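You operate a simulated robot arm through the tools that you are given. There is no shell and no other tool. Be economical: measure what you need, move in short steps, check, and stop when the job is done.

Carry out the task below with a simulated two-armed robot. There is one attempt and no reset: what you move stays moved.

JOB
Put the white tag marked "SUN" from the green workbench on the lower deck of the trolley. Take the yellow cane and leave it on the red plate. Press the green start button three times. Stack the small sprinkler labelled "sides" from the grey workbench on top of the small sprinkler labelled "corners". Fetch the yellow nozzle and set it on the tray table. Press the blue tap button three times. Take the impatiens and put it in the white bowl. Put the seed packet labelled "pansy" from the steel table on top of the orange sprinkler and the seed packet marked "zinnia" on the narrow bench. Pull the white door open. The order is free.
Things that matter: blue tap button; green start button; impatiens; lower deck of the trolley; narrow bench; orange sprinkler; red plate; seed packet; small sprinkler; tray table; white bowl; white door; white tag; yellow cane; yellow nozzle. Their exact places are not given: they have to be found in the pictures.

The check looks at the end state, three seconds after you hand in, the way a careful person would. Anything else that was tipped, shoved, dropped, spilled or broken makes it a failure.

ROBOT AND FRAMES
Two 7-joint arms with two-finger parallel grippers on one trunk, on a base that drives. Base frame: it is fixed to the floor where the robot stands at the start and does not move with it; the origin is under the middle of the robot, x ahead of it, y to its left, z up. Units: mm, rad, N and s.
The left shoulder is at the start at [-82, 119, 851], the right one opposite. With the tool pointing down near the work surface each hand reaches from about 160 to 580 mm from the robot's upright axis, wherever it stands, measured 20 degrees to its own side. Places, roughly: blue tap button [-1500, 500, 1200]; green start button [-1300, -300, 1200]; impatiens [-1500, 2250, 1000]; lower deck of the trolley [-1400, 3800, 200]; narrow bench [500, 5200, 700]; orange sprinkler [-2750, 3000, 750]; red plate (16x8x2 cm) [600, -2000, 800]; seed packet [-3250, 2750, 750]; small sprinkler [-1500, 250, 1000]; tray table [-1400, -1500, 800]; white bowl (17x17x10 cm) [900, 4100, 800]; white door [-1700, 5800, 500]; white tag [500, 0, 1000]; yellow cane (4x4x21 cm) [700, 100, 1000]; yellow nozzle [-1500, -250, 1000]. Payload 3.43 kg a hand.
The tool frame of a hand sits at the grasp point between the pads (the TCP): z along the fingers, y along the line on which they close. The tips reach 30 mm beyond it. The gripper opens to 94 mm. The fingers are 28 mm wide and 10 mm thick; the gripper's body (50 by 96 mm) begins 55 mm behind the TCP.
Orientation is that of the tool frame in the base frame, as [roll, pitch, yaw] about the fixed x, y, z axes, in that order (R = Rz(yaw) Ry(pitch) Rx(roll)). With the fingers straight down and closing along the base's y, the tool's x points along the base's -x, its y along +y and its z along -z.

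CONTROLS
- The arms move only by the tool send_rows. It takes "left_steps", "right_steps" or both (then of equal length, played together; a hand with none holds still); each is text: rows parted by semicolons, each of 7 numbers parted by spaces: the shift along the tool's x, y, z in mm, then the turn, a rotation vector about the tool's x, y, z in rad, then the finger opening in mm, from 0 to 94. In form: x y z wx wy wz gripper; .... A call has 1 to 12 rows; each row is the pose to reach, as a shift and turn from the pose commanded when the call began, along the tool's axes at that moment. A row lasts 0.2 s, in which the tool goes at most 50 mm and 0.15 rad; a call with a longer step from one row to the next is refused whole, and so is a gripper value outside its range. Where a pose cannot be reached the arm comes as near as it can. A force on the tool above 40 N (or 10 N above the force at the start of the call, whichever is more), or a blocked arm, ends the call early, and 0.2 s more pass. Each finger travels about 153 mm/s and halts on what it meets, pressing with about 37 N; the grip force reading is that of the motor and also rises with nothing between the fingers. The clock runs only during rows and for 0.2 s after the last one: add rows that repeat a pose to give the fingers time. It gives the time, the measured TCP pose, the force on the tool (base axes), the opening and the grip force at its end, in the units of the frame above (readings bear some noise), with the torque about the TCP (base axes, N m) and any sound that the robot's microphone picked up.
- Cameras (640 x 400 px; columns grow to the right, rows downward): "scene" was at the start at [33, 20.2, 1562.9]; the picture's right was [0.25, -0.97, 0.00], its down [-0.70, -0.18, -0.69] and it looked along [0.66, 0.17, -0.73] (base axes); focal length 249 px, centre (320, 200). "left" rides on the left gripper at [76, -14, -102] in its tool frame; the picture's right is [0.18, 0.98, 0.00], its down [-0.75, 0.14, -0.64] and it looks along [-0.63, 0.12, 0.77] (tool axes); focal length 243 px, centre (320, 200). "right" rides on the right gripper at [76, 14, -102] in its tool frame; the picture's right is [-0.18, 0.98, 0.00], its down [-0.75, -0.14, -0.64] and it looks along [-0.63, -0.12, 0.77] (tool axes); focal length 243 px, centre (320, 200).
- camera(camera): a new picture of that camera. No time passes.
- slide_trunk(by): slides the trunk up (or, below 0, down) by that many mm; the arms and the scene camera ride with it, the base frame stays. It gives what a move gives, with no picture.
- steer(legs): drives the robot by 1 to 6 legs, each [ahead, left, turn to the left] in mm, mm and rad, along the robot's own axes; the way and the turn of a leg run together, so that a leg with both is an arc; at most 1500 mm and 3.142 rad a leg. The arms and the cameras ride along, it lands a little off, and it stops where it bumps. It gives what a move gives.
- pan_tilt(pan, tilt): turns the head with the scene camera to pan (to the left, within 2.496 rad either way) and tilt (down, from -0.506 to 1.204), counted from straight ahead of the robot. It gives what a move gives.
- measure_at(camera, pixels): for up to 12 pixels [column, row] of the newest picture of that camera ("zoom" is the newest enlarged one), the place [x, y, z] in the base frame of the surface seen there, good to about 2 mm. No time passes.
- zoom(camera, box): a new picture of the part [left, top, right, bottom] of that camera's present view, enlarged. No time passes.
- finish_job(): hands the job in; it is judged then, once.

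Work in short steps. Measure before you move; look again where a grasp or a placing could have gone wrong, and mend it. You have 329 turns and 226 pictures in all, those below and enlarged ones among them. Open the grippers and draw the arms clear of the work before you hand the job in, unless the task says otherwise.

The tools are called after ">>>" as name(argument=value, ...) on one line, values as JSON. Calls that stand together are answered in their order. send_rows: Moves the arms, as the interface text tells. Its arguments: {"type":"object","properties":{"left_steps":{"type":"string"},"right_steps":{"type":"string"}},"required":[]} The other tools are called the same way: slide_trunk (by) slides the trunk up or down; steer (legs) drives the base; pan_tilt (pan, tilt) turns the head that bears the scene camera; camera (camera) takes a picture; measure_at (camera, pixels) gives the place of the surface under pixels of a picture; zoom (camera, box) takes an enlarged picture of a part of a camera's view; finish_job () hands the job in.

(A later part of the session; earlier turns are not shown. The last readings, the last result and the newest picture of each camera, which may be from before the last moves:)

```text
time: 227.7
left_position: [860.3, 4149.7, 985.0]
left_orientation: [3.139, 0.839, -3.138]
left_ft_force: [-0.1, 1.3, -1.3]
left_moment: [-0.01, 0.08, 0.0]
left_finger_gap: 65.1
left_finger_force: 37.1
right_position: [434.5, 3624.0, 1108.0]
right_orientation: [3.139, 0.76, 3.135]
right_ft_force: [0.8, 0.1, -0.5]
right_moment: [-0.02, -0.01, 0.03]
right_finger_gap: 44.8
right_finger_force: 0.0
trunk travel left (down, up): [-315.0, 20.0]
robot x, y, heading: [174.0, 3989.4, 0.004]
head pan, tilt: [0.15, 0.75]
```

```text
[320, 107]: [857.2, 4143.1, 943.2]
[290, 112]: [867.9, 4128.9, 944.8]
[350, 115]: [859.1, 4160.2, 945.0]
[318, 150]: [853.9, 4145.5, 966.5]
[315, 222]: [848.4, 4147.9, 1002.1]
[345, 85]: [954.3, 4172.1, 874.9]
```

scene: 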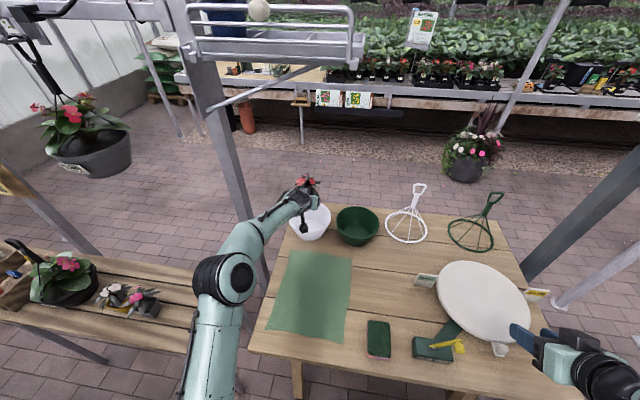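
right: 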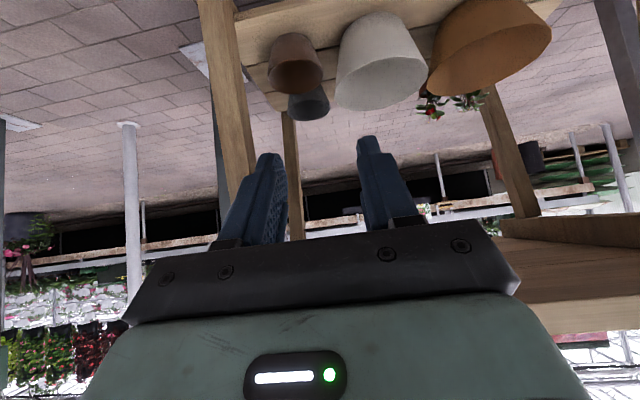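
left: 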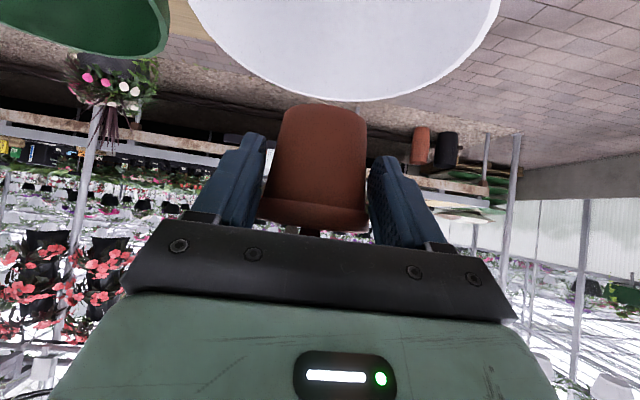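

Pot base is 43 mm below the TCP. Shift 10 mm forward and lower to just above the bowl floor.

>>> send_rows(left_steps="18 0 39 0 0 0 30; 44 0 68 0 0 0 30; 66 0 88 0 0 0 30; 83 0 91 0 0 0 30")

>>> camera(camera="left")

>>> zoom(camera="scene", box=[230, 150, 400, 270])

```text
time: 228.7
left_position: [871.4, 4150.0, 862.3]
left_orientation: [3.141, 0.842, -3.137]
left_ft_force: [-0.1, -0.2, 0.5]
left_moment: [-0.03, 0.23, 0.03]
left_finger_gap: 65.1
left_finger_force: 38.0
right_position: [432.7, 3624.1, 1108.4]
right_orientation: [3.14, 0.761, 3.134]
right_ft_force: [0.5, 0.7, -1.1]
right_moment: [-0.02, 0.01, 0.03]
right_finger_gap: 45.2
right_finger_force: 0.1
trunk travel left (down, up): [-315.0, 20.0]
robot x, y, heading: [170.3, 3986.6, 0.003]
head pan, tilt: [0.15, 0.75]
```

```text
139 pictures are left
```

left: 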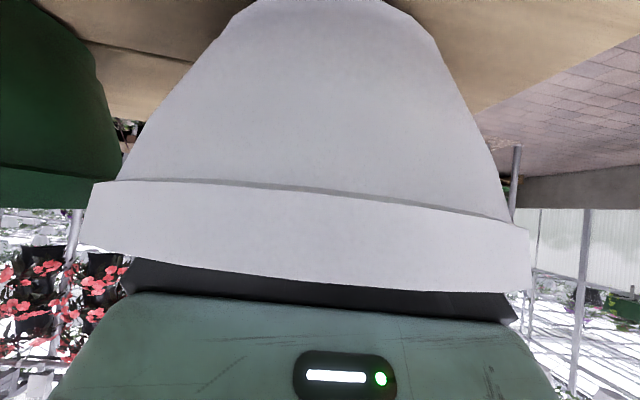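

```text
3.33 times, centred on (315, 210) of scene
```

zoom: 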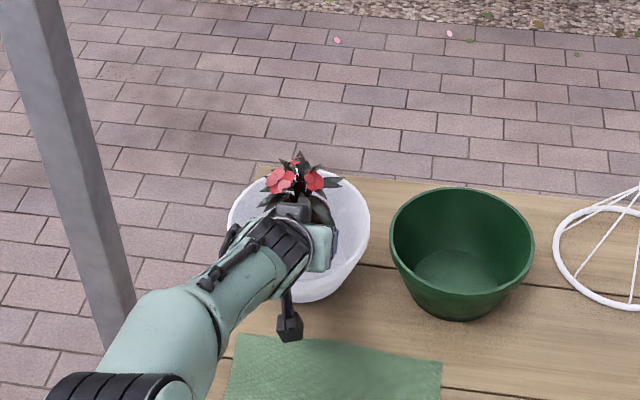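

Slight contact sensed (weight relieved). Open the fingers a little (to 78) and back out upward.

>>> send_rows(left_steps="0 0 0 0 0 0 68; 0 0 0 0 0 0 74; 0 0 0 0 0 0 78; 0 0 0 0 0 0 78")

>>> zoom(camera="scene", box=[230, 150, 400, 270])

```text
time: 229.7
left_position: [872.4, 4150.7, 863.7]
left_orientation: [-3.142, 0.84, -3.136]
left_ft_force: [1.0, -0.9, 2.9]
left_moment: [0.02, 0.24, 0.01]
left_finger_gap: 77.7
left_finger_force: 0.1
right_position: [432.8, 3624.6, 1108.8]
right_orientation: [3.139, 0.762, 3.135]
right_ft_force: [1.0, 0.0, 0.2]
right_moment: [0.0, 0.02, -0.02]
right_finger_gap: 45.0
right_finger_force: 0.0
trunk travel left (down, up): [-315.0, 20.0]
robot x, y, heading: [170.4, 3986.7, -0.002]
head pan, tilt: [0.15, 0.75]
```

```text
3.33 times, centred on (315, 210) of scene
```

zoom: 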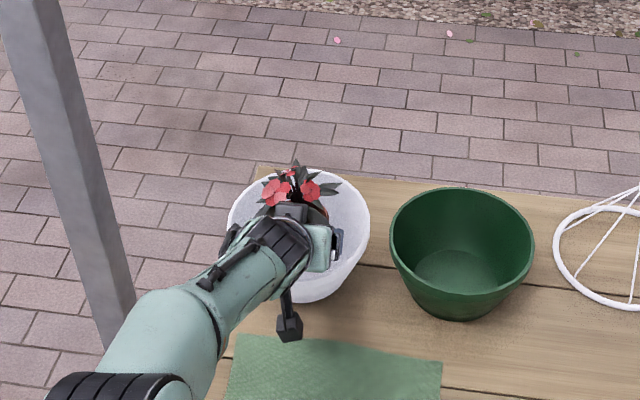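

Plant dropped into the bowl; the hand touches the rim lightly. Rise 10 mm, then back out along the hand's axis.

>>> send_rows(left_steps="-7.5 0 -6.7 0 0 0 80; -7.5 0 -25 0 0 0 84; -7.5 0 -50 0 0 0 84; -7.5 0 -90 0 0 0 84; -12 0 -135 0 0 0 84; -20 0 -180 0 0 0 84")

>>> camera(camera="left")

>>> zoom(camera="scene", box=[230, 150, 400, 270])

```text
time: 231.1
left_position: [751.3, 4149.1, 997.8]
left_orientation: [-3.141, 0.838, -3.135]
left_ft_force: [0.3, -0.5, 1.1]
left_moment: [0.03, -0.01, 0.0]
left_finger_gap: 84.0
left_finger_force: 0.0
right_position: [432.6, 3623.4, 1107.3]
right_orientation: [3.138, 0.762, 3.136]
right_ft_force: [0.6, -0.5, 0.3]
right_moment: [-0.02, 0.02, 0.01]
right_finger_gap: 45.1
right_finger_force: 0.0
trunk travel left (down, up): [-315.0, 20.0]
robot x, y, heading: [174.8, 3987.5, 0.008]
head pan, tilt: [0.15, 0.75]
```

```text
136 pictures are left
```

left: 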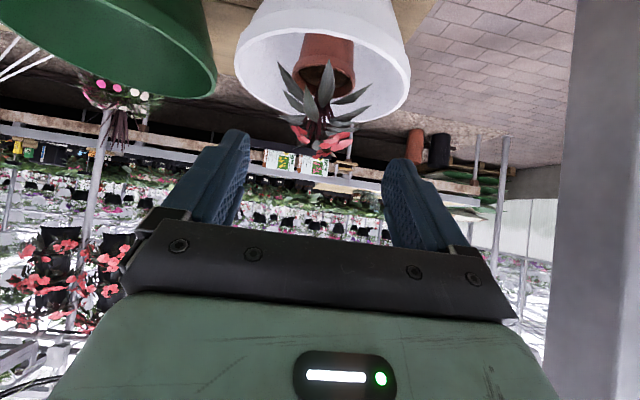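

```text
3.33 times, centred on (315, 210) of scene
```

zoom: 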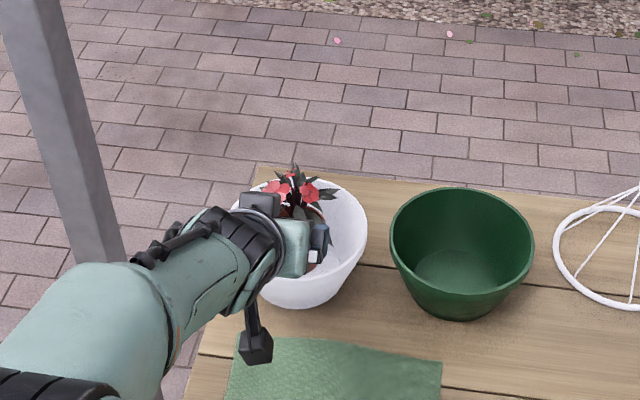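

Impatiens stands in the white bowl. Retract the left arm and back away.

>>> send_rows(left_steps="3 0 -47 0 0 0 84; 6 0 -95 0 0 0 84; 10 0 -143 0 0 0 84; 13 0 -190 0 0 0 84; 16 0 -238 0 0 0 84; 19 0 -286 0 0 0 84; 22 0 -334 0 0 0 84; 26 0 -382 0 0 0 84; 29 0 -430 0 0 0 84; 32 0 -478 0 0 0 84")

>>> steer(legs=[[-500, 0, 0], [0, 0, 1.57]])

>>> pan_tilt(pan=0.0, tilt=0.4)

>>> camera(camera="scene")

```text
time: 233.3
left_position: [411.9, 4123.8, 1289.4]
left_orientation: [-3.103, 0.827, -3.101]
left_ft_force: [0.4, 0.0, -0.5]
left_moment: [0.02, 0.03, -0.03]
left_finger_gap: 83.9
left_finger_force: 0.0
left hand out of reach, approached as far as the arm can: row 9, 10
right_position: [433.7, 3624.5, 1108.3]
right_orientation: [3.137, 0.764, 3.134]
right_ft_force: [0.6, -0.5, 0.1]
right_moment: [0.01, -0.04, -0.01]
right_finger_gap: 44.9
right_finger_force: 0.0
trunk travel left (down, up): [-315.0, 20.0]
robot x, y, heading: [175.7, 3989.0, -0.003]
head pan, tilt: [0.15, 0.75]
```

```text
time: 240.0
left_position: [-459.2, 4226.4, 1294.4]
left_orientation: [-3.111, 0.84, -1.548]
left_ft_force: [1.1, -0.2, -0.4]
left_moment: [-0.02, 0.0, 0.01]
left_finger_gap: 83.8
left_finger_force: 0.1
right_position: [40.9, 4244.7, 1107.8]
right_orientation: [3.138, 0.764, -1.587]
right_ft_force: [-0.7, 0.2, -0.4]
right_moment: [0.0, 0.0, -0.03]
right_finger_gap: 45.2
right_finger_force: 0.0
trunk travel left (down, up): [-315.0, 20.0]
robot x, y, heading: [-327.1, 3986.3, 1.57]
head pan, tilt: [0.15, 0.75]
```

```text
time: 240.8
left_position: [-458.2, 4226.7, 1293.9]
left_orientation: [-3.107, 0.839, -1.549]
left_ft_force: [0.3, 0.1, -0.9]
left_moment: [0.01, 0.0, -0.01]
left_finger_gap: 83.9
left_finger_force: 0.1
right_position: [40.2, 4243.6, 1107.9]
right_orientation: [3.139, 0.765, -1.586]
right_ft_force: [0.5, -0.6, -0.2]
right_moment: [-0.01, -0.03, 0.0]
right_finger_gap: 44.9
right_finger_force: 0.0
trunk travel left (down, up): [-315.0, 20.0]
robot x, y, heading: [-325.2, 3984.5, 1.564]
head pan, tilt: [0.0, 0.4]
```

```text
134 pictures are left
```

scene: 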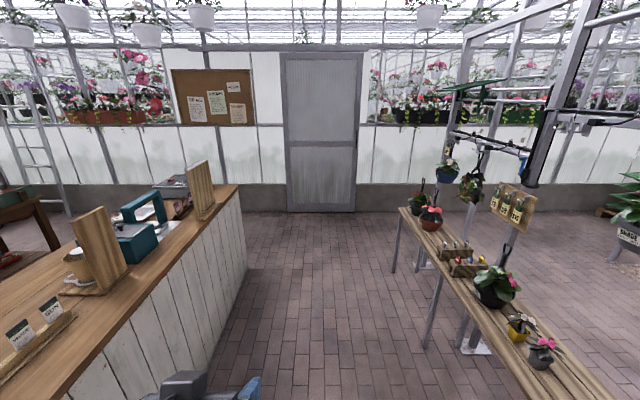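

The counter's back or end should hold the white door. I measure the counter and drive past its end.

>>> measure_at(camera="scene", pixels=[[238, 188], [245, 265], [215, 400], [320, 208], [400, 212], [395, 270], [190, 180], [60, 220], [40, 160]])

>>> steer(legs=[[1100, 0, 0], [1100, 0, 0], [0, 0, 1.2]])

>>> camera(camera="scene")

```text
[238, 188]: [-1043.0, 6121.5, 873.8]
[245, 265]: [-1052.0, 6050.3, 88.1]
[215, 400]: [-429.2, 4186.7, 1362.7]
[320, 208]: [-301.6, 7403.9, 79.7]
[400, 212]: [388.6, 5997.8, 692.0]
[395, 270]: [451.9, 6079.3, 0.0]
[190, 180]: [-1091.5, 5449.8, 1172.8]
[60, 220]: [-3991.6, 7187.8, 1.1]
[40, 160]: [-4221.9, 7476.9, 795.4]
```

```text
time: 254.7
left_position: [-585.7, 6152.7, 1295.0]
left_orientation: [-3.109, 0.84, -0.358]
left_ft_force: [0.0, 0.3, -0.5]
left_moment: [-0.02, 0.0, -0.01]
left_finger_gap: 84.0
left_finger_force: 0.1
right_position: [-415.3, 6621.8, 1108.3]
right_orientation: [3.138, 0.763, -0.399]
right_ft_force: [-0.1, 0.3, 0.0]
right_moment: [0.0, 0.01, 0.01]
right_finger_gap: 45.1
right_finger_force: 0.0
trunk travel left (down, up): [-315.0, 20.0]
robot x, y, heading: [-314.8, 6188.3, 2.751]
head pan, tilt: [0.0, 0.4]
```

```text
133 pictures are left
```

scene: 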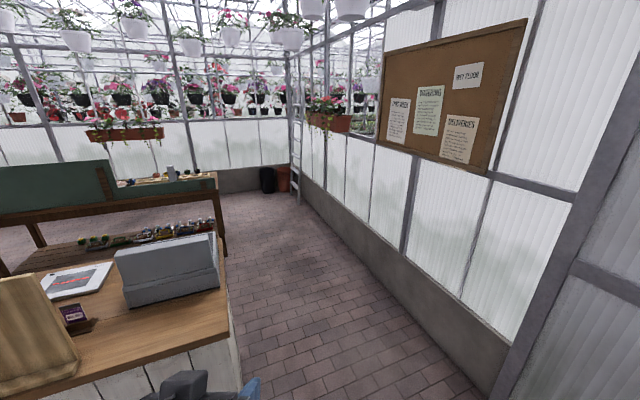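

The door must be on the counter's far side. Measure the gap there.

>>> measure_at(camera="scene", pixels=[[218, 235], [225, 255], [215, 180], [240, 375], [220, 290], [115, 260], [110, 180], [330, 260], [20, 275]])

>>> steer(legs=[[500, -430, 0.39], [1300, 0, 0]])

>>> pan_tilt(pan=1.2, tilt=0.5)

>>> camera(camera="scene")

```text
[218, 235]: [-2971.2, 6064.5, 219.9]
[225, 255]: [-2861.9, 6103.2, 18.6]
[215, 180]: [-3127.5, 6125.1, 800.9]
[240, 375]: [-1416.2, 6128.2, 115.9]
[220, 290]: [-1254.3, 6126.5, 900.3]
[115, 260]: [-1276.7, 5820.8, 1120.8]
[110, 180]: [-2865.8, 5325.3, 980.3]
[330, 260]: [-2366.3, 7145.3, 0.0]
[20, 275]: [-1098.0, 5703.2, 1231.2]
```

```text
time: 265.1
left_position: [-2257.1, 6558.1, 1294.3]
left_orientation: [-3.108, 0.84, 0.038]
left_ft_force: [0.0, -0.6, 0.2]
left_moment: [0.0, -0.01, -0.02]
left_finger_gap: 84.3
left_finger_force: 0.1
right_position: [-2280.3, 7056.4, 1107.1]
right_orientation: [3.138, 0.763, -0.004]
right_ft_force: [0.7, -0.3, -0.4]
right_moment: [0.05, -0.02, 0.02]
right_finger_gap: 44.8
right_finger_force: 0.2
trunk travel left (down, up): [-315.0, 20.0]
robot x, y, heading: [-2019.4, 6693.8, -3.134]
head pan, tilt: [0.0, 0.4]
```

```text
time: 266.5
left_position: [-2256.3, 6557.1, 1295.8]
left_orientation: [-3.11, 0.841, 0.037]
left_ft_force: [-0.3, 0.7, -0.9]
left_moment: [0.0, 0.01, 0.0]
left_finger_gap: 83.8
left_finger_force: 0.1
right_position: [-2280.2, 7057.3, 1108.1]
right_orientation: [3.138, 0.763, -0.003]
right_ft_force: [0.3, 0.1, 0.0]
right_moment: [-0.01, 0.0, -0.02]
right_finger_gap: 45.1
right_finger_force: 0.2
trunk travel left (down, up): [-315.0, 20.0]
robot x, y, heading: [-2020.0, 6697.4, -3.135]
head pan, tilt: [1.201, 0.499]
```

```text
132 pictures are left
```

scene: 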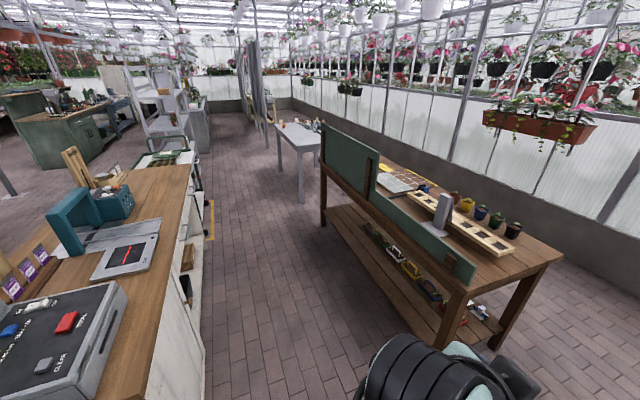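

Measure the aisle between counter and brown bench.

>>> measure_at(camera="scene", pixels=[[206, 330], [200, 290], [325, 220], [440, 345], [325, 150], [470, 280], [190, 290], [300, 200], [190, 215]])

>>> zoom(camera="scene", box=[130, 150, 260, 400])

```text
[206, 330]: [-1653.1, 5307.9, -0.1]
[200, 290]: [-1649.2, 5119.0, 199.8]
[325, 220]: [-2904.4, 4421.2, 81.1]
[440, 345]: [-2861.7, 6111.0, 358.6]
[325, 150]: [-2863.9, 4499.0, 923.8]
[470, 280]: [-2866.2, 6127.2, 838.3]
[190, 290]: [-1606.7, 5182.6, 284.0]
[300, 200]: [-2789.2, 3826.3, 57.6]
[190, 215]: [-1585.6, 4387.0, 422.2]
```

```text
1.60 times, centred on (195, 275) of scene
```

zoom: 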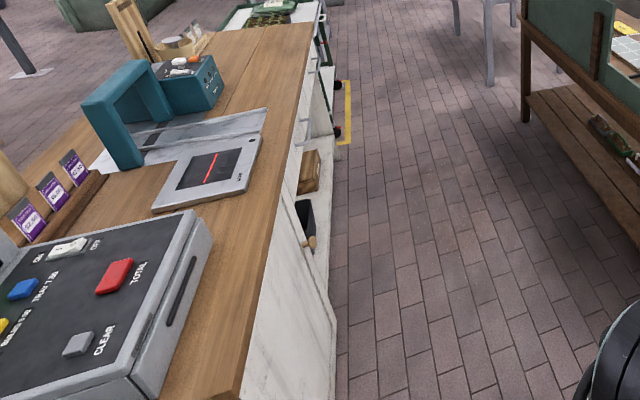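

The aisle is 1.2 m wide. I turn in the free area, then strafe alongside the counter's back facing it.

>>> steer(legs=[[250, 0, 0], [0, 0, 3.135], [0, -850, 0]])

>>> pan_tilt(pan=0.0, tilt=0.8)

>>> camera(camera="scene")

```text
time: 283.1
left_position: [-2029.0, 5981.0, 1294.4]
left_orientation: [-3.109, 0.839, -3.107]
left_ft_force: [0.4, 0.1, 0.8]
left_moment: [0.0, 0.02, 0.0]
left_finger_gap: 84.1
left_finger_force: 0.0
right_position: [-2007.6, 5482.6, 1107.2]
right_orientation: [3.139, 0.761, 3.135]
right_ft_force: [0.0, 0.7, -0.4]
right_moment: [0.01, 0.0, -0.01]
right_finger_gap: 45.0
right_finger_force: 0.0
trunk travel left (down, up): [-315.0, 20.0]
robot x, y, heading: [-2266.1, 5848.5, 0.003]
head pan, tilt: [1.201, 0.499]
```

```text
time: 284.5
left_position: [-2029.0, 5980.8, 1294.7]
left_orientation: [-3.109, 0.84, -3.107]
left_ft_force: [0.4, 0.3, -0.1]
left_moment: [-0.01, 0.0, 0.01]
left_finger_gap: 84.0
left_finger_force: 0.2
right_position: [-2007.4, 5482.4, 1107.0]
right_orientation: [3.138, 0.762, 3.133]
right_ft_force: [-0.6, 0.0, -1.2]
right_moment: [0.0, -0.02, -0.02]
right_finger_gap: 45.0
right_finger_force: 0.1
trunk travel left (down, up): [-315.0, 20.0]
robot x, y, heading: [-2264.2, 5842.4, 0.003]
head pan, tilt: [0.0, 0.799]
```

```text
130 pictures are left
```

scene: 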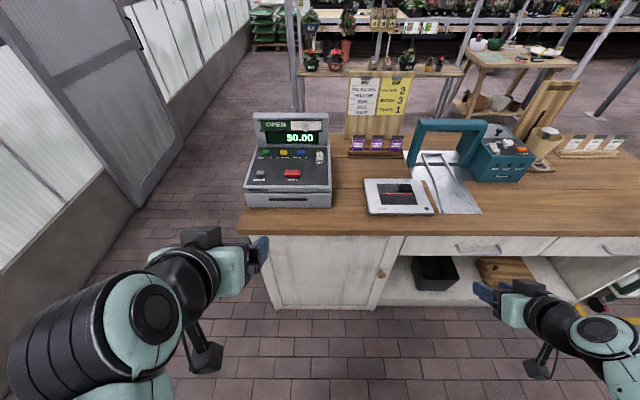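

The white door with a wooden knob at (382,272); hinge on the left. Measure.

>>> zoom(camera="scene", box=[250, 220, 450, 330])

>>> measure_at(camera="zoom", pixels=[[426, 174], [420, 174], [415, 150], [432, 120], [395, 280], [80, 120], [70, 270], [250, 120], [445, 185], [470, 250], [428, 168], [430, 178]])

```text
3.20 times, centred on (350, 275) of scene
```

zoom: 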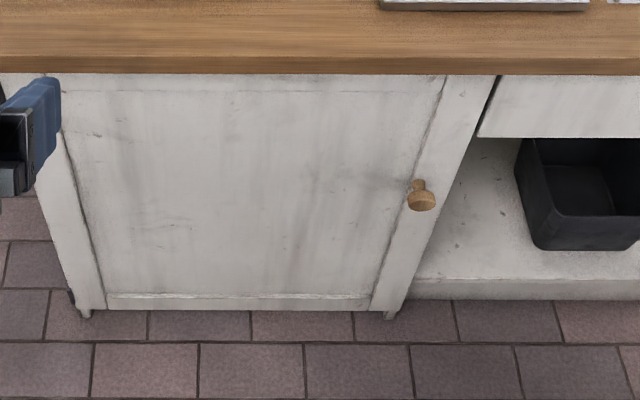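

```text
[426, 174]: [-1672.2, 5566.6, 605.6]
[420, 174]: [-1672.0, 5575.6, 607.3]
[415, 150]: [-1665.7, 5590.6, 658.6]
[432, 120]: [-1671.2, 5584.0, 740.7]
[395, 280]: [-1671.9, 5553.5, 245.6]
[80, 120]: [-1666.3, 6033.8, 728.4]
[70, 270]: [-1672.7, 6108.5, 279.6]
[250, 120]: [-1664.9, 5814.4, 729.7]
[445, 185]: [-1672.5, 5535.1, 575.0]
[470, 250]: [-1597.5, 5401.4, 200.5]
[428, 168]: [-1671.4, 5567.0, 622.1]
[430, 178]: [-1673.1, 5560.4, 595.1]
```

>>> measure_at(camera="zoom", pixels=[[421, 200], [421, 206], [418, 184], [410, 200], [432, 200], [421, 193]])

```text
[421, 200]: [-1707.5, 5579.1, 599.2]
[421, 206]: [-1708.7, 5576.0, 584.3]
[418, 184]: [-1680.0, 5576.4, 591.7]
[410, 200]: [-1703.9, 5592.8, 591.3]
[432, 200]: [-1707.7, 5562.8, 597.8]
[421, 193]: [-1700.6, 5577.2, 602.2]
```

Knob is at (-1703, 5577, 592), hinge at y≈6110. I drive right so the knob is in front-left for the left hand, and lower the trunk.

>>> steer(legs=[[0, -560, 0]])

>>> slide_trunk(by=-240)

>>> send_rows(left_steps="0 15 0 0 -0.14 0 60; 0 30 0 0 -0.28 0 60; 0 45 0 0 -0.42 0 60; 0 60 0 0 -0.56 0 60; 0 75 0 0 -0.62 0 60; 0 90 0 0 -0.62 0 60; 0 105 0 0 -0.62 0 60; 0 120 0 0 -0.62 0 60")

>>> camera(camera="scene")

```text
time: 289.9
left_position: [-2027.2, 5415.7, 1294.3]
left_orientation: [-3.109, 0.838, -3.109]
left_ft_force: [-0.2, -0.3, -0.9]
left_moment: [-0.01, 0.03, -0.01]
left_finger_gap: 83.9
left_finger_force: 0.1
right_position: [-2005.8, 4915.4, 1107.6]
right_orientation: [3.138, 0.762, 3.133]
right_ft_force: [-0.4, -0.2, -0.5]
right_moment: [0.0, 0.0, 0.02]
right_finger_gap: 45.1
right_finger_force: 0.0
trunk travel left (down, up): [-315.0, 20.0]
robot x, y, heading: [-2267.4, 5280.8, 0.001]
head pan, tilt: [0.0, 0.799]
```

```text
time: 292.4
left_position: [-2011.0, 5414.3, 1038.2]
left_orientation: [-3.112, 0.8, -3.11]
left_ft_force: [-0.4, -0.5, -0.6]
left_moment: [-0.02, -0.01, 0.02]
left_finger_gap: 84.0
left_finger_force: 0.1
right_position: [-2007.0, 4915.5, 868.0]
right_orientation: [3.137, 0.762, 3.132]
right_ft_force: [0.4, 1.0, -0.2]
right_moment: [0.02, 0.01, -0.02]
right_finger_gap: 45.1
right_finger_force: 0.0
trunk travel left (down, up): [-75.0, 260.0]
robot x, y, heading: [-2266.9, 5280.6, 0.006]
head pan, tilt: [0.0, 0.799]
```

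```text
time: 294.2
left_position: [-1955.2, 5457.6, 1012.0]
left_orientation: [-2.984, 1.433, -3.004]
left_ft_force: [-0.4, -0.9, 0.3]
left_moment: [0.01, 0.01, 0.04]
left_finger_gap: 60.1
left_finger_force: 0.0
left hand out of reach, approached as far as the arm can: row 1, 2, 3, 4, 5, 6, 7, 8
right_position: [-2005.6, 4916.2, 868.4]
right_orientation: [3.137, 0.765, 3.132]
right_ft_force: [-0.6, 0.4, 0.0]
right_moment: [0.0, 0.0, 0.04]
right_finger_gap: 44.8
right_finger_force: 0.1
trunk travel left (down, up): [-75.0, 260.0]
robot x, y, heading: [-2268.6, 5283.0, -0.002]
head pan, tilt: [0.0, 0.799]
```

```text
128 pictures are left
```

scene: 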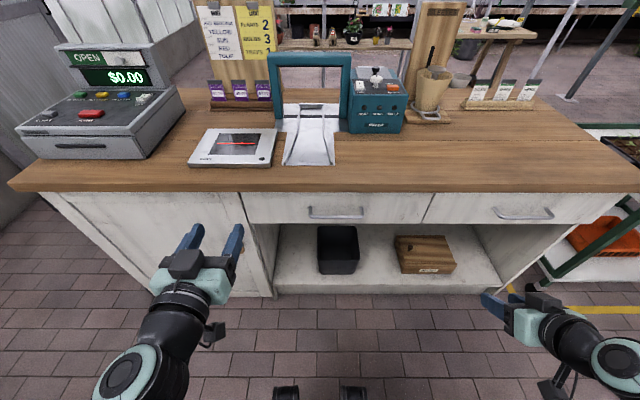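

The hand already points nearly +x. Move it down and left in front of the knob.

>>> send_rows(left_steps="39 18 10 0 0 0 60; 78 36 20 0 0 0 60; 117 54 35 0 0 0 60; 156 70 50 0 0 0 60; 195 85 70 0 0 0 60; 234 98 92 0 0 0 60; 273 110 115 0 0 0 60; 312 120 140 0 0 0 60; 348 128 165 0 0 0 60; 375 131 192 0 0 0 60; 383 131 217 0 0 0 60; 383 131 217 0 0 0 60")

>>> camera(camera="scene")

>>> camera(camera="left")

```text
time: 294.7
left_position: [-1973.7, 5403.8, 1011.3]
left_orientation: [-1.804, 1.452, -2.076]
left_ft_force: [-0.5, 0.3, 0.0]
left_moment: [0.0, -0.01, 0.02]
left_finger_gap: 59.7
left_finger_force: 0.1
right_position: [-2006.3, 4916.2, 868.5]
right_orientation: [3.14, 0.762, 3.134]
right_ft_force: [-0.2, -0.3, 0.3]
right_moment: [0.01, 0.05, 0.01]
right_finger_gap: 44.8
right_finger_force: 0.1
trunk travel left (down, up): [-75.0, 260.0]
robot x, y, heading: [-2264.7, 5281.3, 0.001]
head pan, tilt: [0.0, 0.799]
stopped in row 2 (left hand): the arm was blocked; the commanded pose is now the measured one
```

```text
127 pictures are left
```

scene: 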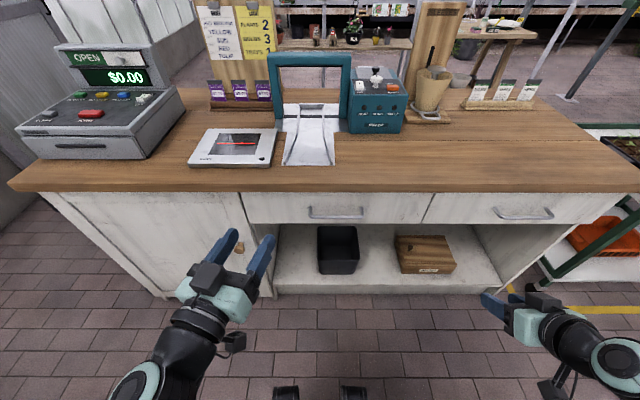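

```text
126 pictures are left
```

left: 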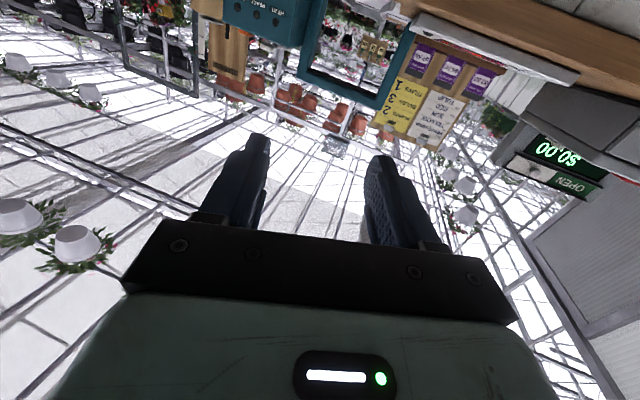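

The arm folded into a limit. I return it to its neutral pose (tool down, ahead-left) to start fresh.

>>> send_rows(left_steps="0 10 10 0 0.14 0 60; 0 20 20 0 0.28 0 60; 0 30 20 0 0.42 0 60; 0 40 20 0 0.56 0 60; 0 50 20 0 0.7 0 60; 10 60 20 0 0.84 0 60; 20 60 20 0 0.98 0 60; 30 60 20 0 1.12 0 60; 30 60 20 0 1.26 0 60; 30 60 20 0 1.4 0 60; 30 60 20 0 1.52 0 60; 30 60 20 0 1.52 0 60")

>>> camera(camera="scene")

```text
time: 295.9
left_position: [-1954.3, 5399.9, 1026.8]
left_orientation: [-2.934, 0.899, 2.892]
left_ft_force: [-0.6, -0.3, 1.0]
left_moment: [-0.01, 0.0, -0.02]
left_finger_gap: 60.3
left_finger_force: 0.0
left hand out of reach, approached as far as the arm can: row 3
right_position: [-2005.8, 4916.9, 867.3]
right_orientation: [3.139, 0.764, 3.136]
right_ft_force: [0.4, 0.0, 0.4]
right_moment: [0.01, 0.0, -0.02]
right_finger_gap: 44.9
right_finger_force: 0.1
trunk travel left (down, up): [-75.0, 260.0]
robot x, y, heading: [-2268.1, 5281.3, -0.002]
head pan, tilt: [0.0, 0.799]
stopped in row 6 (left hand): the arm was blocked; the commanded pose is now the measured one
```

```text
125 pictures are left
```

scene: 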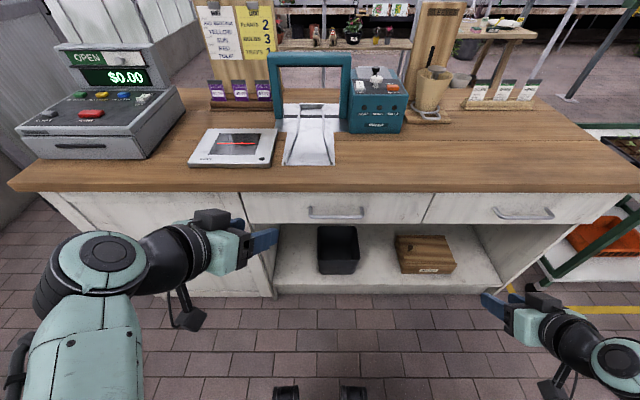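

Elbow is outside again; finish the return to tool-down neutral.

>>> send_rows(left_steps="7 10 1 -0.044 0.124 -0.046 60; 14 19 2 -0.088 0.248 -0.092 60; 20 28 3 -0.131 0.372 -0.139 60; 27 38 4 -0.175 0.496 -0.186 60; 34 48 5 -0.218 0.62 -0.232 60; 40 57 6 -0.262 0.744 -0.279 60; 47 67 7 -0.305 0.867 -0.325 60; 47 67 7 -0.305 0.867 -0.325 60")

```text
time: 296.7
left_position: [-1975.0, 5373.1, 1033.0]
left_orientation: [-2.97, 0.619, 2.831]
left_ft_force: [-0.1, -0.5, 0.3]
left_moment: [0.03, 0.02, 0.01]
left_finger_gap: 60.3
left_finger_force: 0.1
right_position: [-2006.4, 4915.9, 867.7]
right_orientation: [3.139, 0.762, 3.134]
right_ft_force: [0.2, 0.5, -1.1]
right_moment: [-0.04, 0.03, 0.03]
right_finger_gap: 45.2
right_finger_force: 0.1
trunk travel left (down, up): [-75.0, 260.0]
robot x, y, heading: [-2268.4, 5279.8, 0.002]
head pan, tilt: [0.0, 0.799]
stopped in row 3 (left hand): the arm was blocked; the commanded pose is now the measured one
```

Try simply moving outward (forward/left) in small steps to unfold.

>>> send_rows(left_steps="-20 10 20 0 0 0 60; -40 20 40 0 0 0 60; -55 30 55 0 0 0 60; -70 40 70 0 0 0 60; -85 50 85 0 0 0 60; -85 50 85 0 0 0 60")

>>> camera(camera="scene")

```text
time: 298.1
left_position: [-1846.6, 5368.4, 1007.8]
left_orientation: [-2.971, 0.621, 2.83]
left_ft_force: [0.1, 0.3, 1.0]
left_moment: [0.0, -0.03, -0.02]
left_finger_gap: 59.9
left_finger_force: 0.0
right_position: [-2006.1, 4916.7, 868.3]
right_orientation: [3.139, 0.764, 3.135]
right_ft_force: [0.1, -0.3, -0.7]
right_moment: [0.0, -0.01, 0.0]
right_finger_gap: 45.0
right_finger_force: 0.0
trunk travel left (down, up): [-75.0, 260.0]
robot x, y, heading: [-2269.7, 5280.4, 0.001]
head pan, tilt: [0.0, 0.799]
```

```text
124 pictures are left
```

scene: 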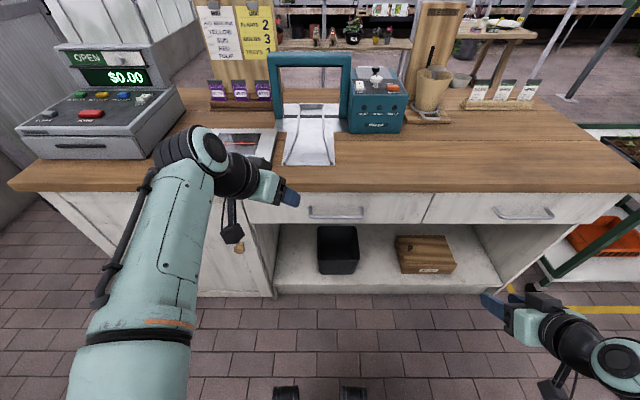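

Unfolded. Now move left and straighten the yaw toward +x.

>>> send_rows(left_steps="18 43 -6 -0.07 -0.017 -0.096 60; 37 87 -12 -0.14 -0.033 -0.192 60; 55 130 -18 -0.21 -0.05 -0.289 60; 74 174 -24 -0.28 -0.066 -0.385 60; 92 217 -30 -0.349 -0.083 -0.481 60; 92 217 -30 -0.349 -0.083 -0.481 60")

```text
time: 299.5
left_position: [-1847.2, 5598.9, 948.2]
left_orientation: [-2.97, 0.621, -2.852]
left_ft_force: [-0.1, 0.7, -0.4]
left_moment: [0.03, 0.01, 0.01]
left_finger_gap: 60.2
left_finger_force: 0.1
right_position: [-2006.1, 4916.3, 868.0]
right_orientation: [3.137, 0.763, 3.135]
right_ft_force: [0.2, -0.3, -1.1]
right_moment: [0.0, 0.0, 0.04]
right_finger_gap: 45.1
right_finger_force: 0.1
trunk travel left (down, up): [-75.0, 260.0]
robot x, y, heading: [-2265.3, 5280.4, 0.002]
head pan, tilt: [0.0, 0.799]
```

Lower in front of the knob while levelling the hand.

>>> send_rows(left_steps="21 2 38 0.011 -0.094 0.028 60; 43 5 77 0.022 -0.188 0.056 60; 64 7 115 0.033 -0.282 0.084 60; 86 9 153 0.044 -0.375 0.111 60; 107 11 192 0.056 -0.469 0.139 60; 128 14 230 0.067 -0.563 0.167 60; 150 16 268 0.078 -0.657 0.195 60; 171 18 307 0.089 -0.751 0.223 60; 171 18 307 0.089 -0.751 0.223 60")

>>> camera(camera="left")

>>> camera(camera="scene")

```text
time: 301.5
left_position: [-1801.3, 5575.2, 600.0]
left_orientation: [3.134, 1.397, 3.133]
left_ft_force: [-0.6, 0.1, -0.4]
left_moment: [-0.01, 0.02, 0.03]
left_finger_gap: 59.7
left_finger_force: 0.0
left hand out of reach, approached as far as the arm can: row 4
right_position: [-2006.5, 4915.7, 869.3]
right_orientation: [3.139, 0.762, 3.133]
right_ft_force: [-0.3, 0.1, -0.5]
right_moment: [0.02, 0.02, -0.02]
right_finger_gap: 44.8
right_finger_force: 0.1
trunk travel left (down, up): [-75.0, 260.0]
robot x, y, heading: [-2264.0, 5279.8, 0.003]
head pan, tilt: [0.0, 0.799]
```

```text
123 pictures are left
```

left: 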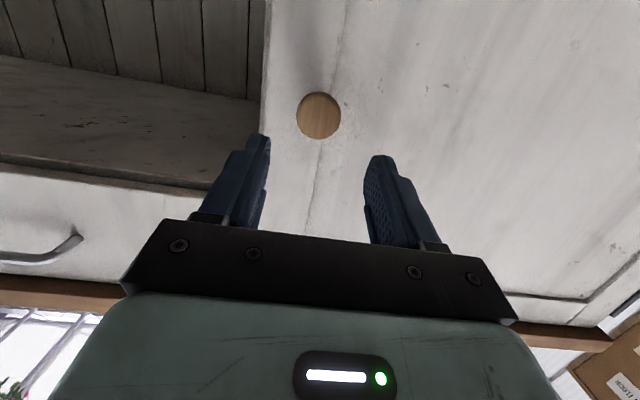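

```text
122 pictures are left
```

scene: 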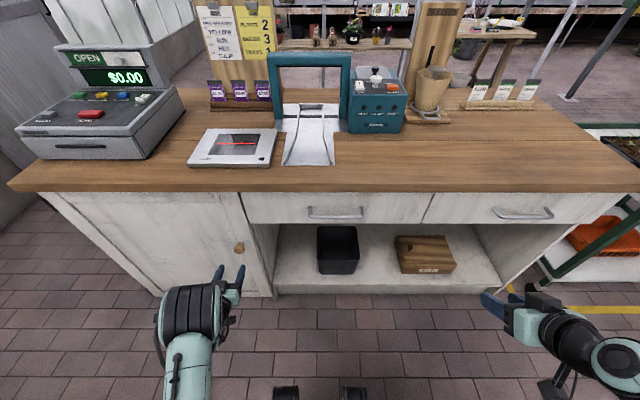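

Measure the knob from the hand camera.

>>> measure_at(camera="left", pixels=[[319, 116], [299, 116], [339, 116], [319, 96], [319, 137], [350, 60]])

```text
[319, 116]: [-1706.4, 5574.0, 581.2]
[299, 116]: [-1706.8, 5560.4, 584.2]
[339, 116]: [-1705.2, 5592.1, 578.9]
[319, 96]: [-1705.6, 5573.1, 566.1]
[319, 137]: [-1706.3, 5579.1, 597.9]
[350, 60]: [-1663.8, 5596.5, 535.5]
```

Advance 91 mm and close on the knob.

>>> send_rows(left_steps="0 1 35 0 0 0 60; 0 1 70 0 0 0 60; 0 1 92 0 0 0 60; 0 1 92 0 0 0 35; 0 1 92 0 0 0 10; 0 1 92 0 0 0 10; 0 1 92 0 0 0 10")

```text
time: 303.1
left_position: [-1709.5, 5575.8, 583.8]
left_orientation: [-3.133, 1.394, 3.142]
left_ft_force: [-0.1, -16.4, -1.7]
left_moment: [-0.22, -0.03, -0.4]
left_finger_gap: 37.2
left_finger_force: 44.6
right_position: [-2006.8, 4914.4, 868.8]
right_orientation: [3.138, 0.762, 3.134]
right_ft_force: [0.0, -0.4, 0.3]
right_moment: [-0.01, 0.02, 0.01]
right_finger_gap: 45.2
right_finger_force: 0.2
trunk travel left (down, up): [-75.0, 260.0]
robot x, y, heading: [-2265.0, 5278.1, 0.005]
head pan, tilt: [0.0, 0.799]
```

Knob gripped. Pull along the door's arc, yawing the hand with it.

>>> send_rows(left_steps="3.7 2 -21 0.039 0 0.007 10; 7.4 4.7 -42 0.079 0 0.014 10; 11 8 -63 0.118 0 0.021 10; 14.7 12.8 -83.3 0.158 0 0.028 10; 21.9 24.2 -124 0.236 0 0.042 10; 28.9 38.9 -163.6 0.315 0 0.056 10; 35.7 56.8 -201.8 0.394 0 0.07 10")

>>> camera(camera="scene")

```text
time: 304.8
left_position: [-1912.9, 5629.5, 584.1]
left_orientation: [-3.099, 1.391, 2.778]
left_ft_force: [-2.7, -2.0, 2.7]
left_moment: [0.21, -0.05, 0.46]
left_finger_gap: 37.3
left_finger_force: 45.0
right_position: [-2007.3, 4916.3, 868.3]
right_orientation: [3.138, 0.763, 3.134]
right_ft_force: [0.2, -0.5, 0.2]
right_moment: [-0.02, 0.01, 0.02]
right_finger_gap: 44.9
right_finger_force: 0.1
trunk travel left (down, up): [-75.0, 260.0]
robot x, y, heading: [-2263.4, 5281.7, 0.002]
head pan, tilt: [0.0, 0.799]
stopped in row 7 (left hand): the force on the tool passed its limit at 42 N (the readings are from after the stop); the commanded pose is now the measured one
```

```text
121 pictures are left
```

scene: 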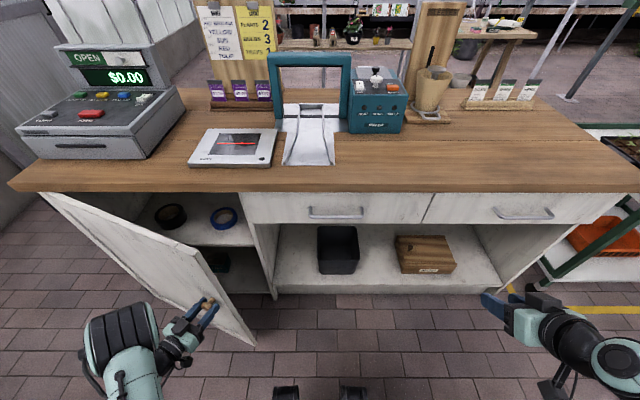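

Door is open ~23°. Repeat the same arc increments in the current hand frame.

>>> send_rows(left_steps="3.7 2 -21 0.039 0 0.007 10; 7.4 4.7 -42 0.079 0 0.014 10; 11 8 -63 0.118 0 0.021 10; 14.7 12.8 -83.3 0.158 0 0.028 10; 18.3 18.2 -103.8 0.197 0 0.035 10; 21.9 24.2 -124 0.236 0 0.042 10; 25.4 31.3 -144 0.276 0 0.049 10; 28.9 38.9 -163.6 0.315 0 0.056 10")

>>> camera(camera="scene")

```text
time: 306.6
left_position: [-2055.8, 5731.6, 584.4]
left_orientation: [-3.062, 1.39, 2.492]
left_ft_force: [-22.6, -23.8, -8.7]
left_moment: [-0.21, -0.44, -0.05]
left_finger_gap: 37.5
left_finger_force: 45.1
right_position: [-2006.9, 4914.8, 867.7]
right_orientation: [3.138, 0.764, 3.134]
right_ft_force: [-0.2, 0.1, 0.4]
right_moment: [-0.02, -0.02, 0.03]
right_finger_gap: 44.8
right_finger_force: 0.1
trunk travel left (down, up): [-75.0, 260.0]
robot x, y, heading: [-2267.6, 5281.4, 0.003]
head pan, tilt: [0.0, 0.799]
```

```text
120 pictures are left
```

scene: 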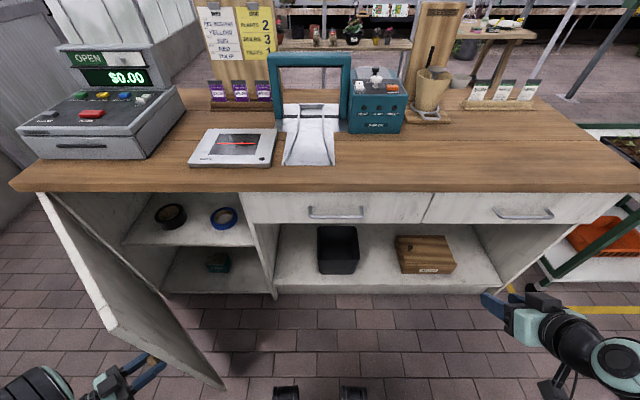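

Door ~42°. I pull it further by driving the base in small arcs about the hinge, the hand still holding the knob.

>>> steer(legs=[[-81, 61, -0.1], [-81, 61, -0.1]])

>>> camera(camera="scene")

```text
time: 307.7
left_position: [-2079.4, 5756.0, 584.1]
left_orientation: [-3.031, 1.39, 2.44]
left_ft_force: [-3.7, -2.5, 3.0]
left_moment: [0.03, -0.48, 0.36]
left_finger_gap: 37.4
left_finger_force: 45.1
right_position: [-2087.2, 4941.4, 867.0]
right_orientation: [3.139, 0.763, 3.065]
right_ft_force: [0.2, 0.1, -0.6]
right_moment: [-0.02, 0.0, 0.05]
right_finger_gap: 45.1
right_finger_force: 0.0
trunk travel left (down, up): [-75.0, 260.0]
robot x, y, heading: [-2320.5, 5321.3, -0.067]
head pan, tilt: [0.0, 0.799]
stopped in leg 1: the force on the tool passed its limit at 46 N (the readings are from after the stop); the commanded pose is now the measured one
```

```text
119 pictures are left
```

scene: 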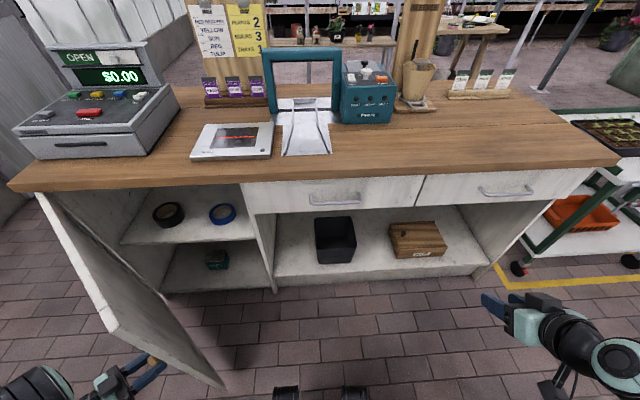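

Force limit stops it midway, but it works. Continue in smaller arcs.

>>> steer(legs=[[-41, 29.5, -0.05], [-41, 29.5, -0.05], [-41, 29.5, -0.05], [-41, 29.5, -0.05], [-41, 29.5, -0.05], [-41, 29.5, -0.05]])

```text
time: 311.6
left_position: [-2168.1, 5890.6, 584.3]
left_orientation: [-2.978, 1.388, 2.176]
left_ft_force: [-2.7, -1.6, 4.1]
left_moment: [0.56, 0.05, -0.12]
left_finger_gap: 37.3
left_finger_force: 45.0
right_position: [-2414.5, 5117.6, 867.7]
right_orientation: [3.141, 0.764, 2.762]
right_ft_force: [-0.3, -0.2, -0.1]
right_moment: [0.0, 0.03, 0.0]
right_finger_gap: 44.9
right_finger_force: 0.1
trunk travel left (down, up): [-75.0, 260.0]
robot x, y, heading: [-2526.2, 5549.6, -0.368]
head pan, tilt: [0.0, 0.799]
stopped in leg 6: the force on the tool passed its limit at 41 N (the readings are from after the stop); the commanded pose is now the measured one
```

Door ~62° now. A last pull with the arm itself.

>>> send_rows(left_steps="3.7 2 -21 0.039 0 0.007 10; 7.4 4.7 -42 0.079 0 0.014 10; 11 8 -63 0.118 0 0.021 10; 14.7 12.8 -83.3 0.158 0 0.028 10; 18.3 18.2 -103.8 0.197 0 0.035 10")

>>> camera(camera="scene")

```text
time: 312.6
left_position: [-2197.1, 5970.5, 584.0]
left_orientation: [-2.907, 1.394, 2.088]
left_ft_force: [-9.7, -2.6, 7.9]
left_moment: [-0.01, -0.03, 0.05]
left_finger_gap: 37.5
left_finger_force: 45.2
right_position: [-2414.5, 5116.7, 867.4]
right_orientation: [3.139, 0.764, 2.763]
right_ft_force: [0.2, -0.2, 0.0]
right_moment: [0.02, -0.01, -0.03]
right_finger_gap: 45.2
right_finger_force: 0.0
trunk travel left (down, up): [-75.0, 260.0]
robot x, y, heading: [-2523.4, 5550.5, -0.369]
head pan, tilt: [0.0, 0.799]
stopped in row 5 (left hand): the force on the tool passed its limit at 41 N (the readings are from after the stop); the commanded pose is now the measured one
```

```text
118 pictures are left
```

scene: 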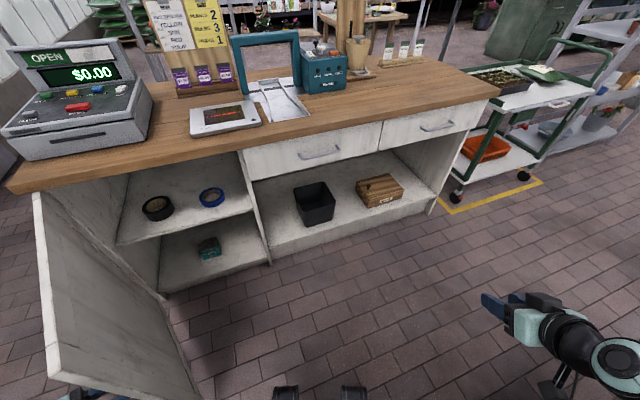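

Door ~71° open. Release the knob and back the hand off along its axis.

>>> send_rows(left_steps="0 0 0 0 0 0 45; 0 0 0 0 0 0 60; 0 0 -15 0 0 0 60; 0 0 -30 0 0 0 60; 0 0 -50 0 0 0 60; 0 0 -70 0 0 0 60; 0 0 -90 0 0 0 60")

>>> camera(camera="left")

```text
time: 314.2
left_position: [-2220.2, 6054.9, 597.6]
left_orientation: [-2.915, 1.39, 2.083]
left_ft_force: [-0.4, 0.1, -0.2]
left_moment: [0.0, 0.01, -0.01]
left_finger_gap: 60.1
left_finger_force: 0.0
right_position: [-2414.1, 5117.9, 867.1]
right_orientation: [3.141, 0.764, 2.762]
right_ft_force: [0.0, -0.4, -0.4]
right_moment: [0.01, -0.01, 0.01]
right_finger_gap: 44.9
right_finger_force: 0.1
trunk travel left (down, up): [-75.0, 260.0]
robot x, y, heading: [-2522.8, 5553.9, -0.368]
head pan, tilt: [0.0, 0.799]
```

```text
117 pictures are left
```

left: 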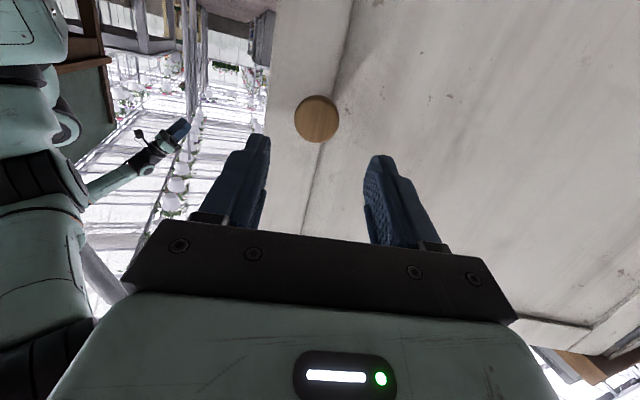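

Raise the trunk and the hand above the door's top before leaving.

>>> slide_trunk(by=255)

>>> send_rows(left_steps="-40 0 0 0 0 0 60; -80 0 0 0 0 0 60; -120 0 0 0 0 0 60; -150 0 0 0 0 0 60")

>>> camera(camera="scene")

```text
time: 317.1
left_position: [-2272.7, 6078.4, 739.1]
left_orientation: [-3.055, 1.358, 1.936]
left_ft_force: [0.8, 0.3, 0.4]
left_moment: [-0.01, 0.0, -0.02]
left_finger_gap: 60.0
left_finger_force: 0.0
right_position: [-2466.5, 5133.7, 945.0]
right_orientation: [3.073, 0.689, 2.731]
right_ft_force: [1.1, 0.2, 0.3]
right_moment: [0.0, -0.02, -0.01]
right_finger_gap: 45.1
right_finger_force: 0.0
trunk travel left (down, up): [-224.0, 111.0]
robot x, y, heading: [-2438.8, 5550.4, -0.374]
head pan, tilt: [0.0, 0.799]
stopped: the arm was blocked; the commanded pose is now the measured one
```

```text
time: 318.2
left_position: [-2259.5, 6046.3, 885.1]
left_orientation: [-3.045, 1.356, 1.942]
left_ft_force: [-0.3, 0.1, 0.9]
left_moment: [-0.03, -0.01, 0.01]
left_finger_gap: 60.0
left_finger_force: 0.0
right_position: [-2467.5, 5133.8, 942.8]
right_orientation: [3.075, 0.686, 2.728]
right_ft_force: [-0.4, -0.3, -1.0]
right_moment: [0.0, -0.01, -0.04]
right_finger_gap: 45.1
right_finger_force: 0.0
trunk travel left (down, up): [-224.0, 111.0]
robot x, y, heading: [-2443.8, 5556.1, -0.377]
head pan, tilt: [0.0, 0.799]
stopped in row 4 (left hand): the arm was blocked; the commanded pose is now the measured one
```

```text
116 pictures are left
```

scene: 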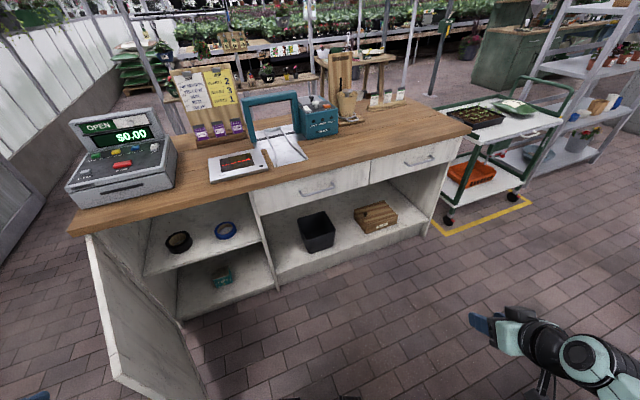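

The rise was blocked and the base got shifted — likely an elbow against the brown bench behind. I look behind.

>>> pan_tilt(pan=2.45, tilt=0.6)

>>> camera(camera="scene")

>>> pan_tilt(pan=-2.4, tilt=0.6)

>>> camera(camera="scene")

```text
time: 320.5
left_position: [-2260.7, 6047.3, 886.3]
left_orientation: [-3.057, 1.359, 1.935]
left_ft_force: [0.1, 0.8, 0.4]
left_moment: [-0.02, -0.02, -0.02]
left_finger_gap: 60.2
left_finger_force: 0.1
right_position: [-2467.4, 5132.8, 946.0]
right_orientation: [3.072, 0.69, 2.729]
right_ft_force: [-1.1, 0.7, -0.5]
right_moment: [-0.02, 0.0, 0.01]
right_finger_gap: 44.9
right_finger_force: 0.0
trunk travel left (down, up): [-224.0, 111.0]
robot x, y, heading: [-2438.3, 5553.5, -0.376]
head pan, tilt: [2.45, 0.6]
```

```text
115 pictures are left
```

scene: 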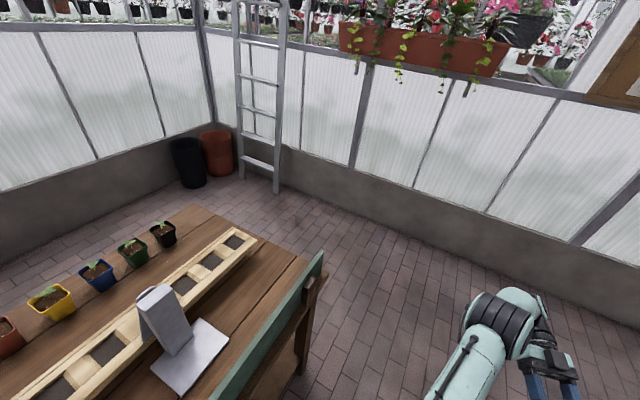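

```text
time: 324.3
left_position: [-2260.1, 6047.1, 885.0]
left_orientation: [-3.049, 1.356, 1.941]
left_ft_force: [0.8, 0.0, -0.5]
left_moment: [-0.05, 0.0, -0.01]
left_finger_gap: 60.1
left_finger_force: 0.0
right_position: [-2466.0, 5133.8, 945.5]
right_orientation: [3.074, 0.688, 2.729]
right_ft_force: [-0.7, 0.3, -0.6]
right_moment: [0.0, -0.01, -0.04]
right_finger_gap: 44.8
right_finger_force: 0.1
trunk travel left (down, up): [-224.0, 111.0]
robot x, y, heading: [-2437.9, 5551.1, -0.374]
head pan, tilt: [-2.4, 0.6]
```

```text
114 pictures are left
```

scene: 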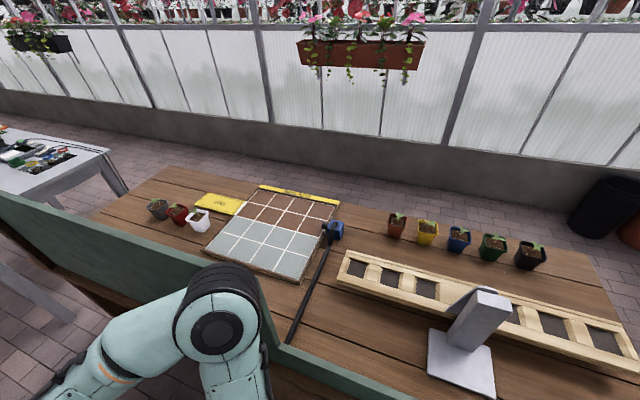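

The right elbow rests against the green back board. Measure whether the bench moved.

>>> measure_at(camera="scene", pixels=[[100, 235], [30, 215], [330, 365], [215, 295], [60, 200]])

>>> zoom(camera="scene", box=[140, 170, 400, 360])

```text
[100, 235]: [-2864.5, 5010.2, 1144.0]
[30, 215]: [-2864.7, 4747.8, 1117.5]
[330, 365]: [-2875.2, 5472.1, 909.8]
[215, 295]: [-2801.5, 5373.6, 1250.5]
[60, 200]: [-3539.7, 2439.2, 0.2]
```

```text
2.11 times, centred on (270, 265) of scene
```

zoom: 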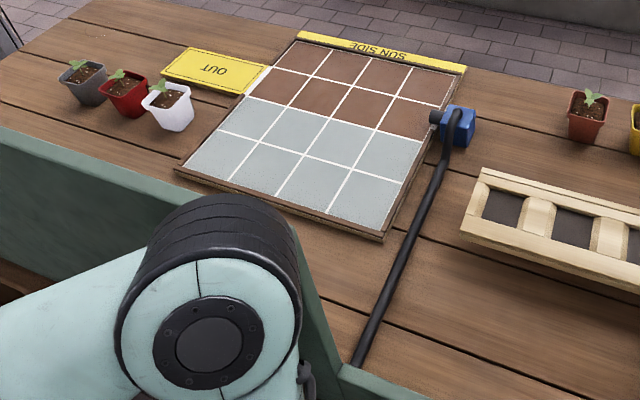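

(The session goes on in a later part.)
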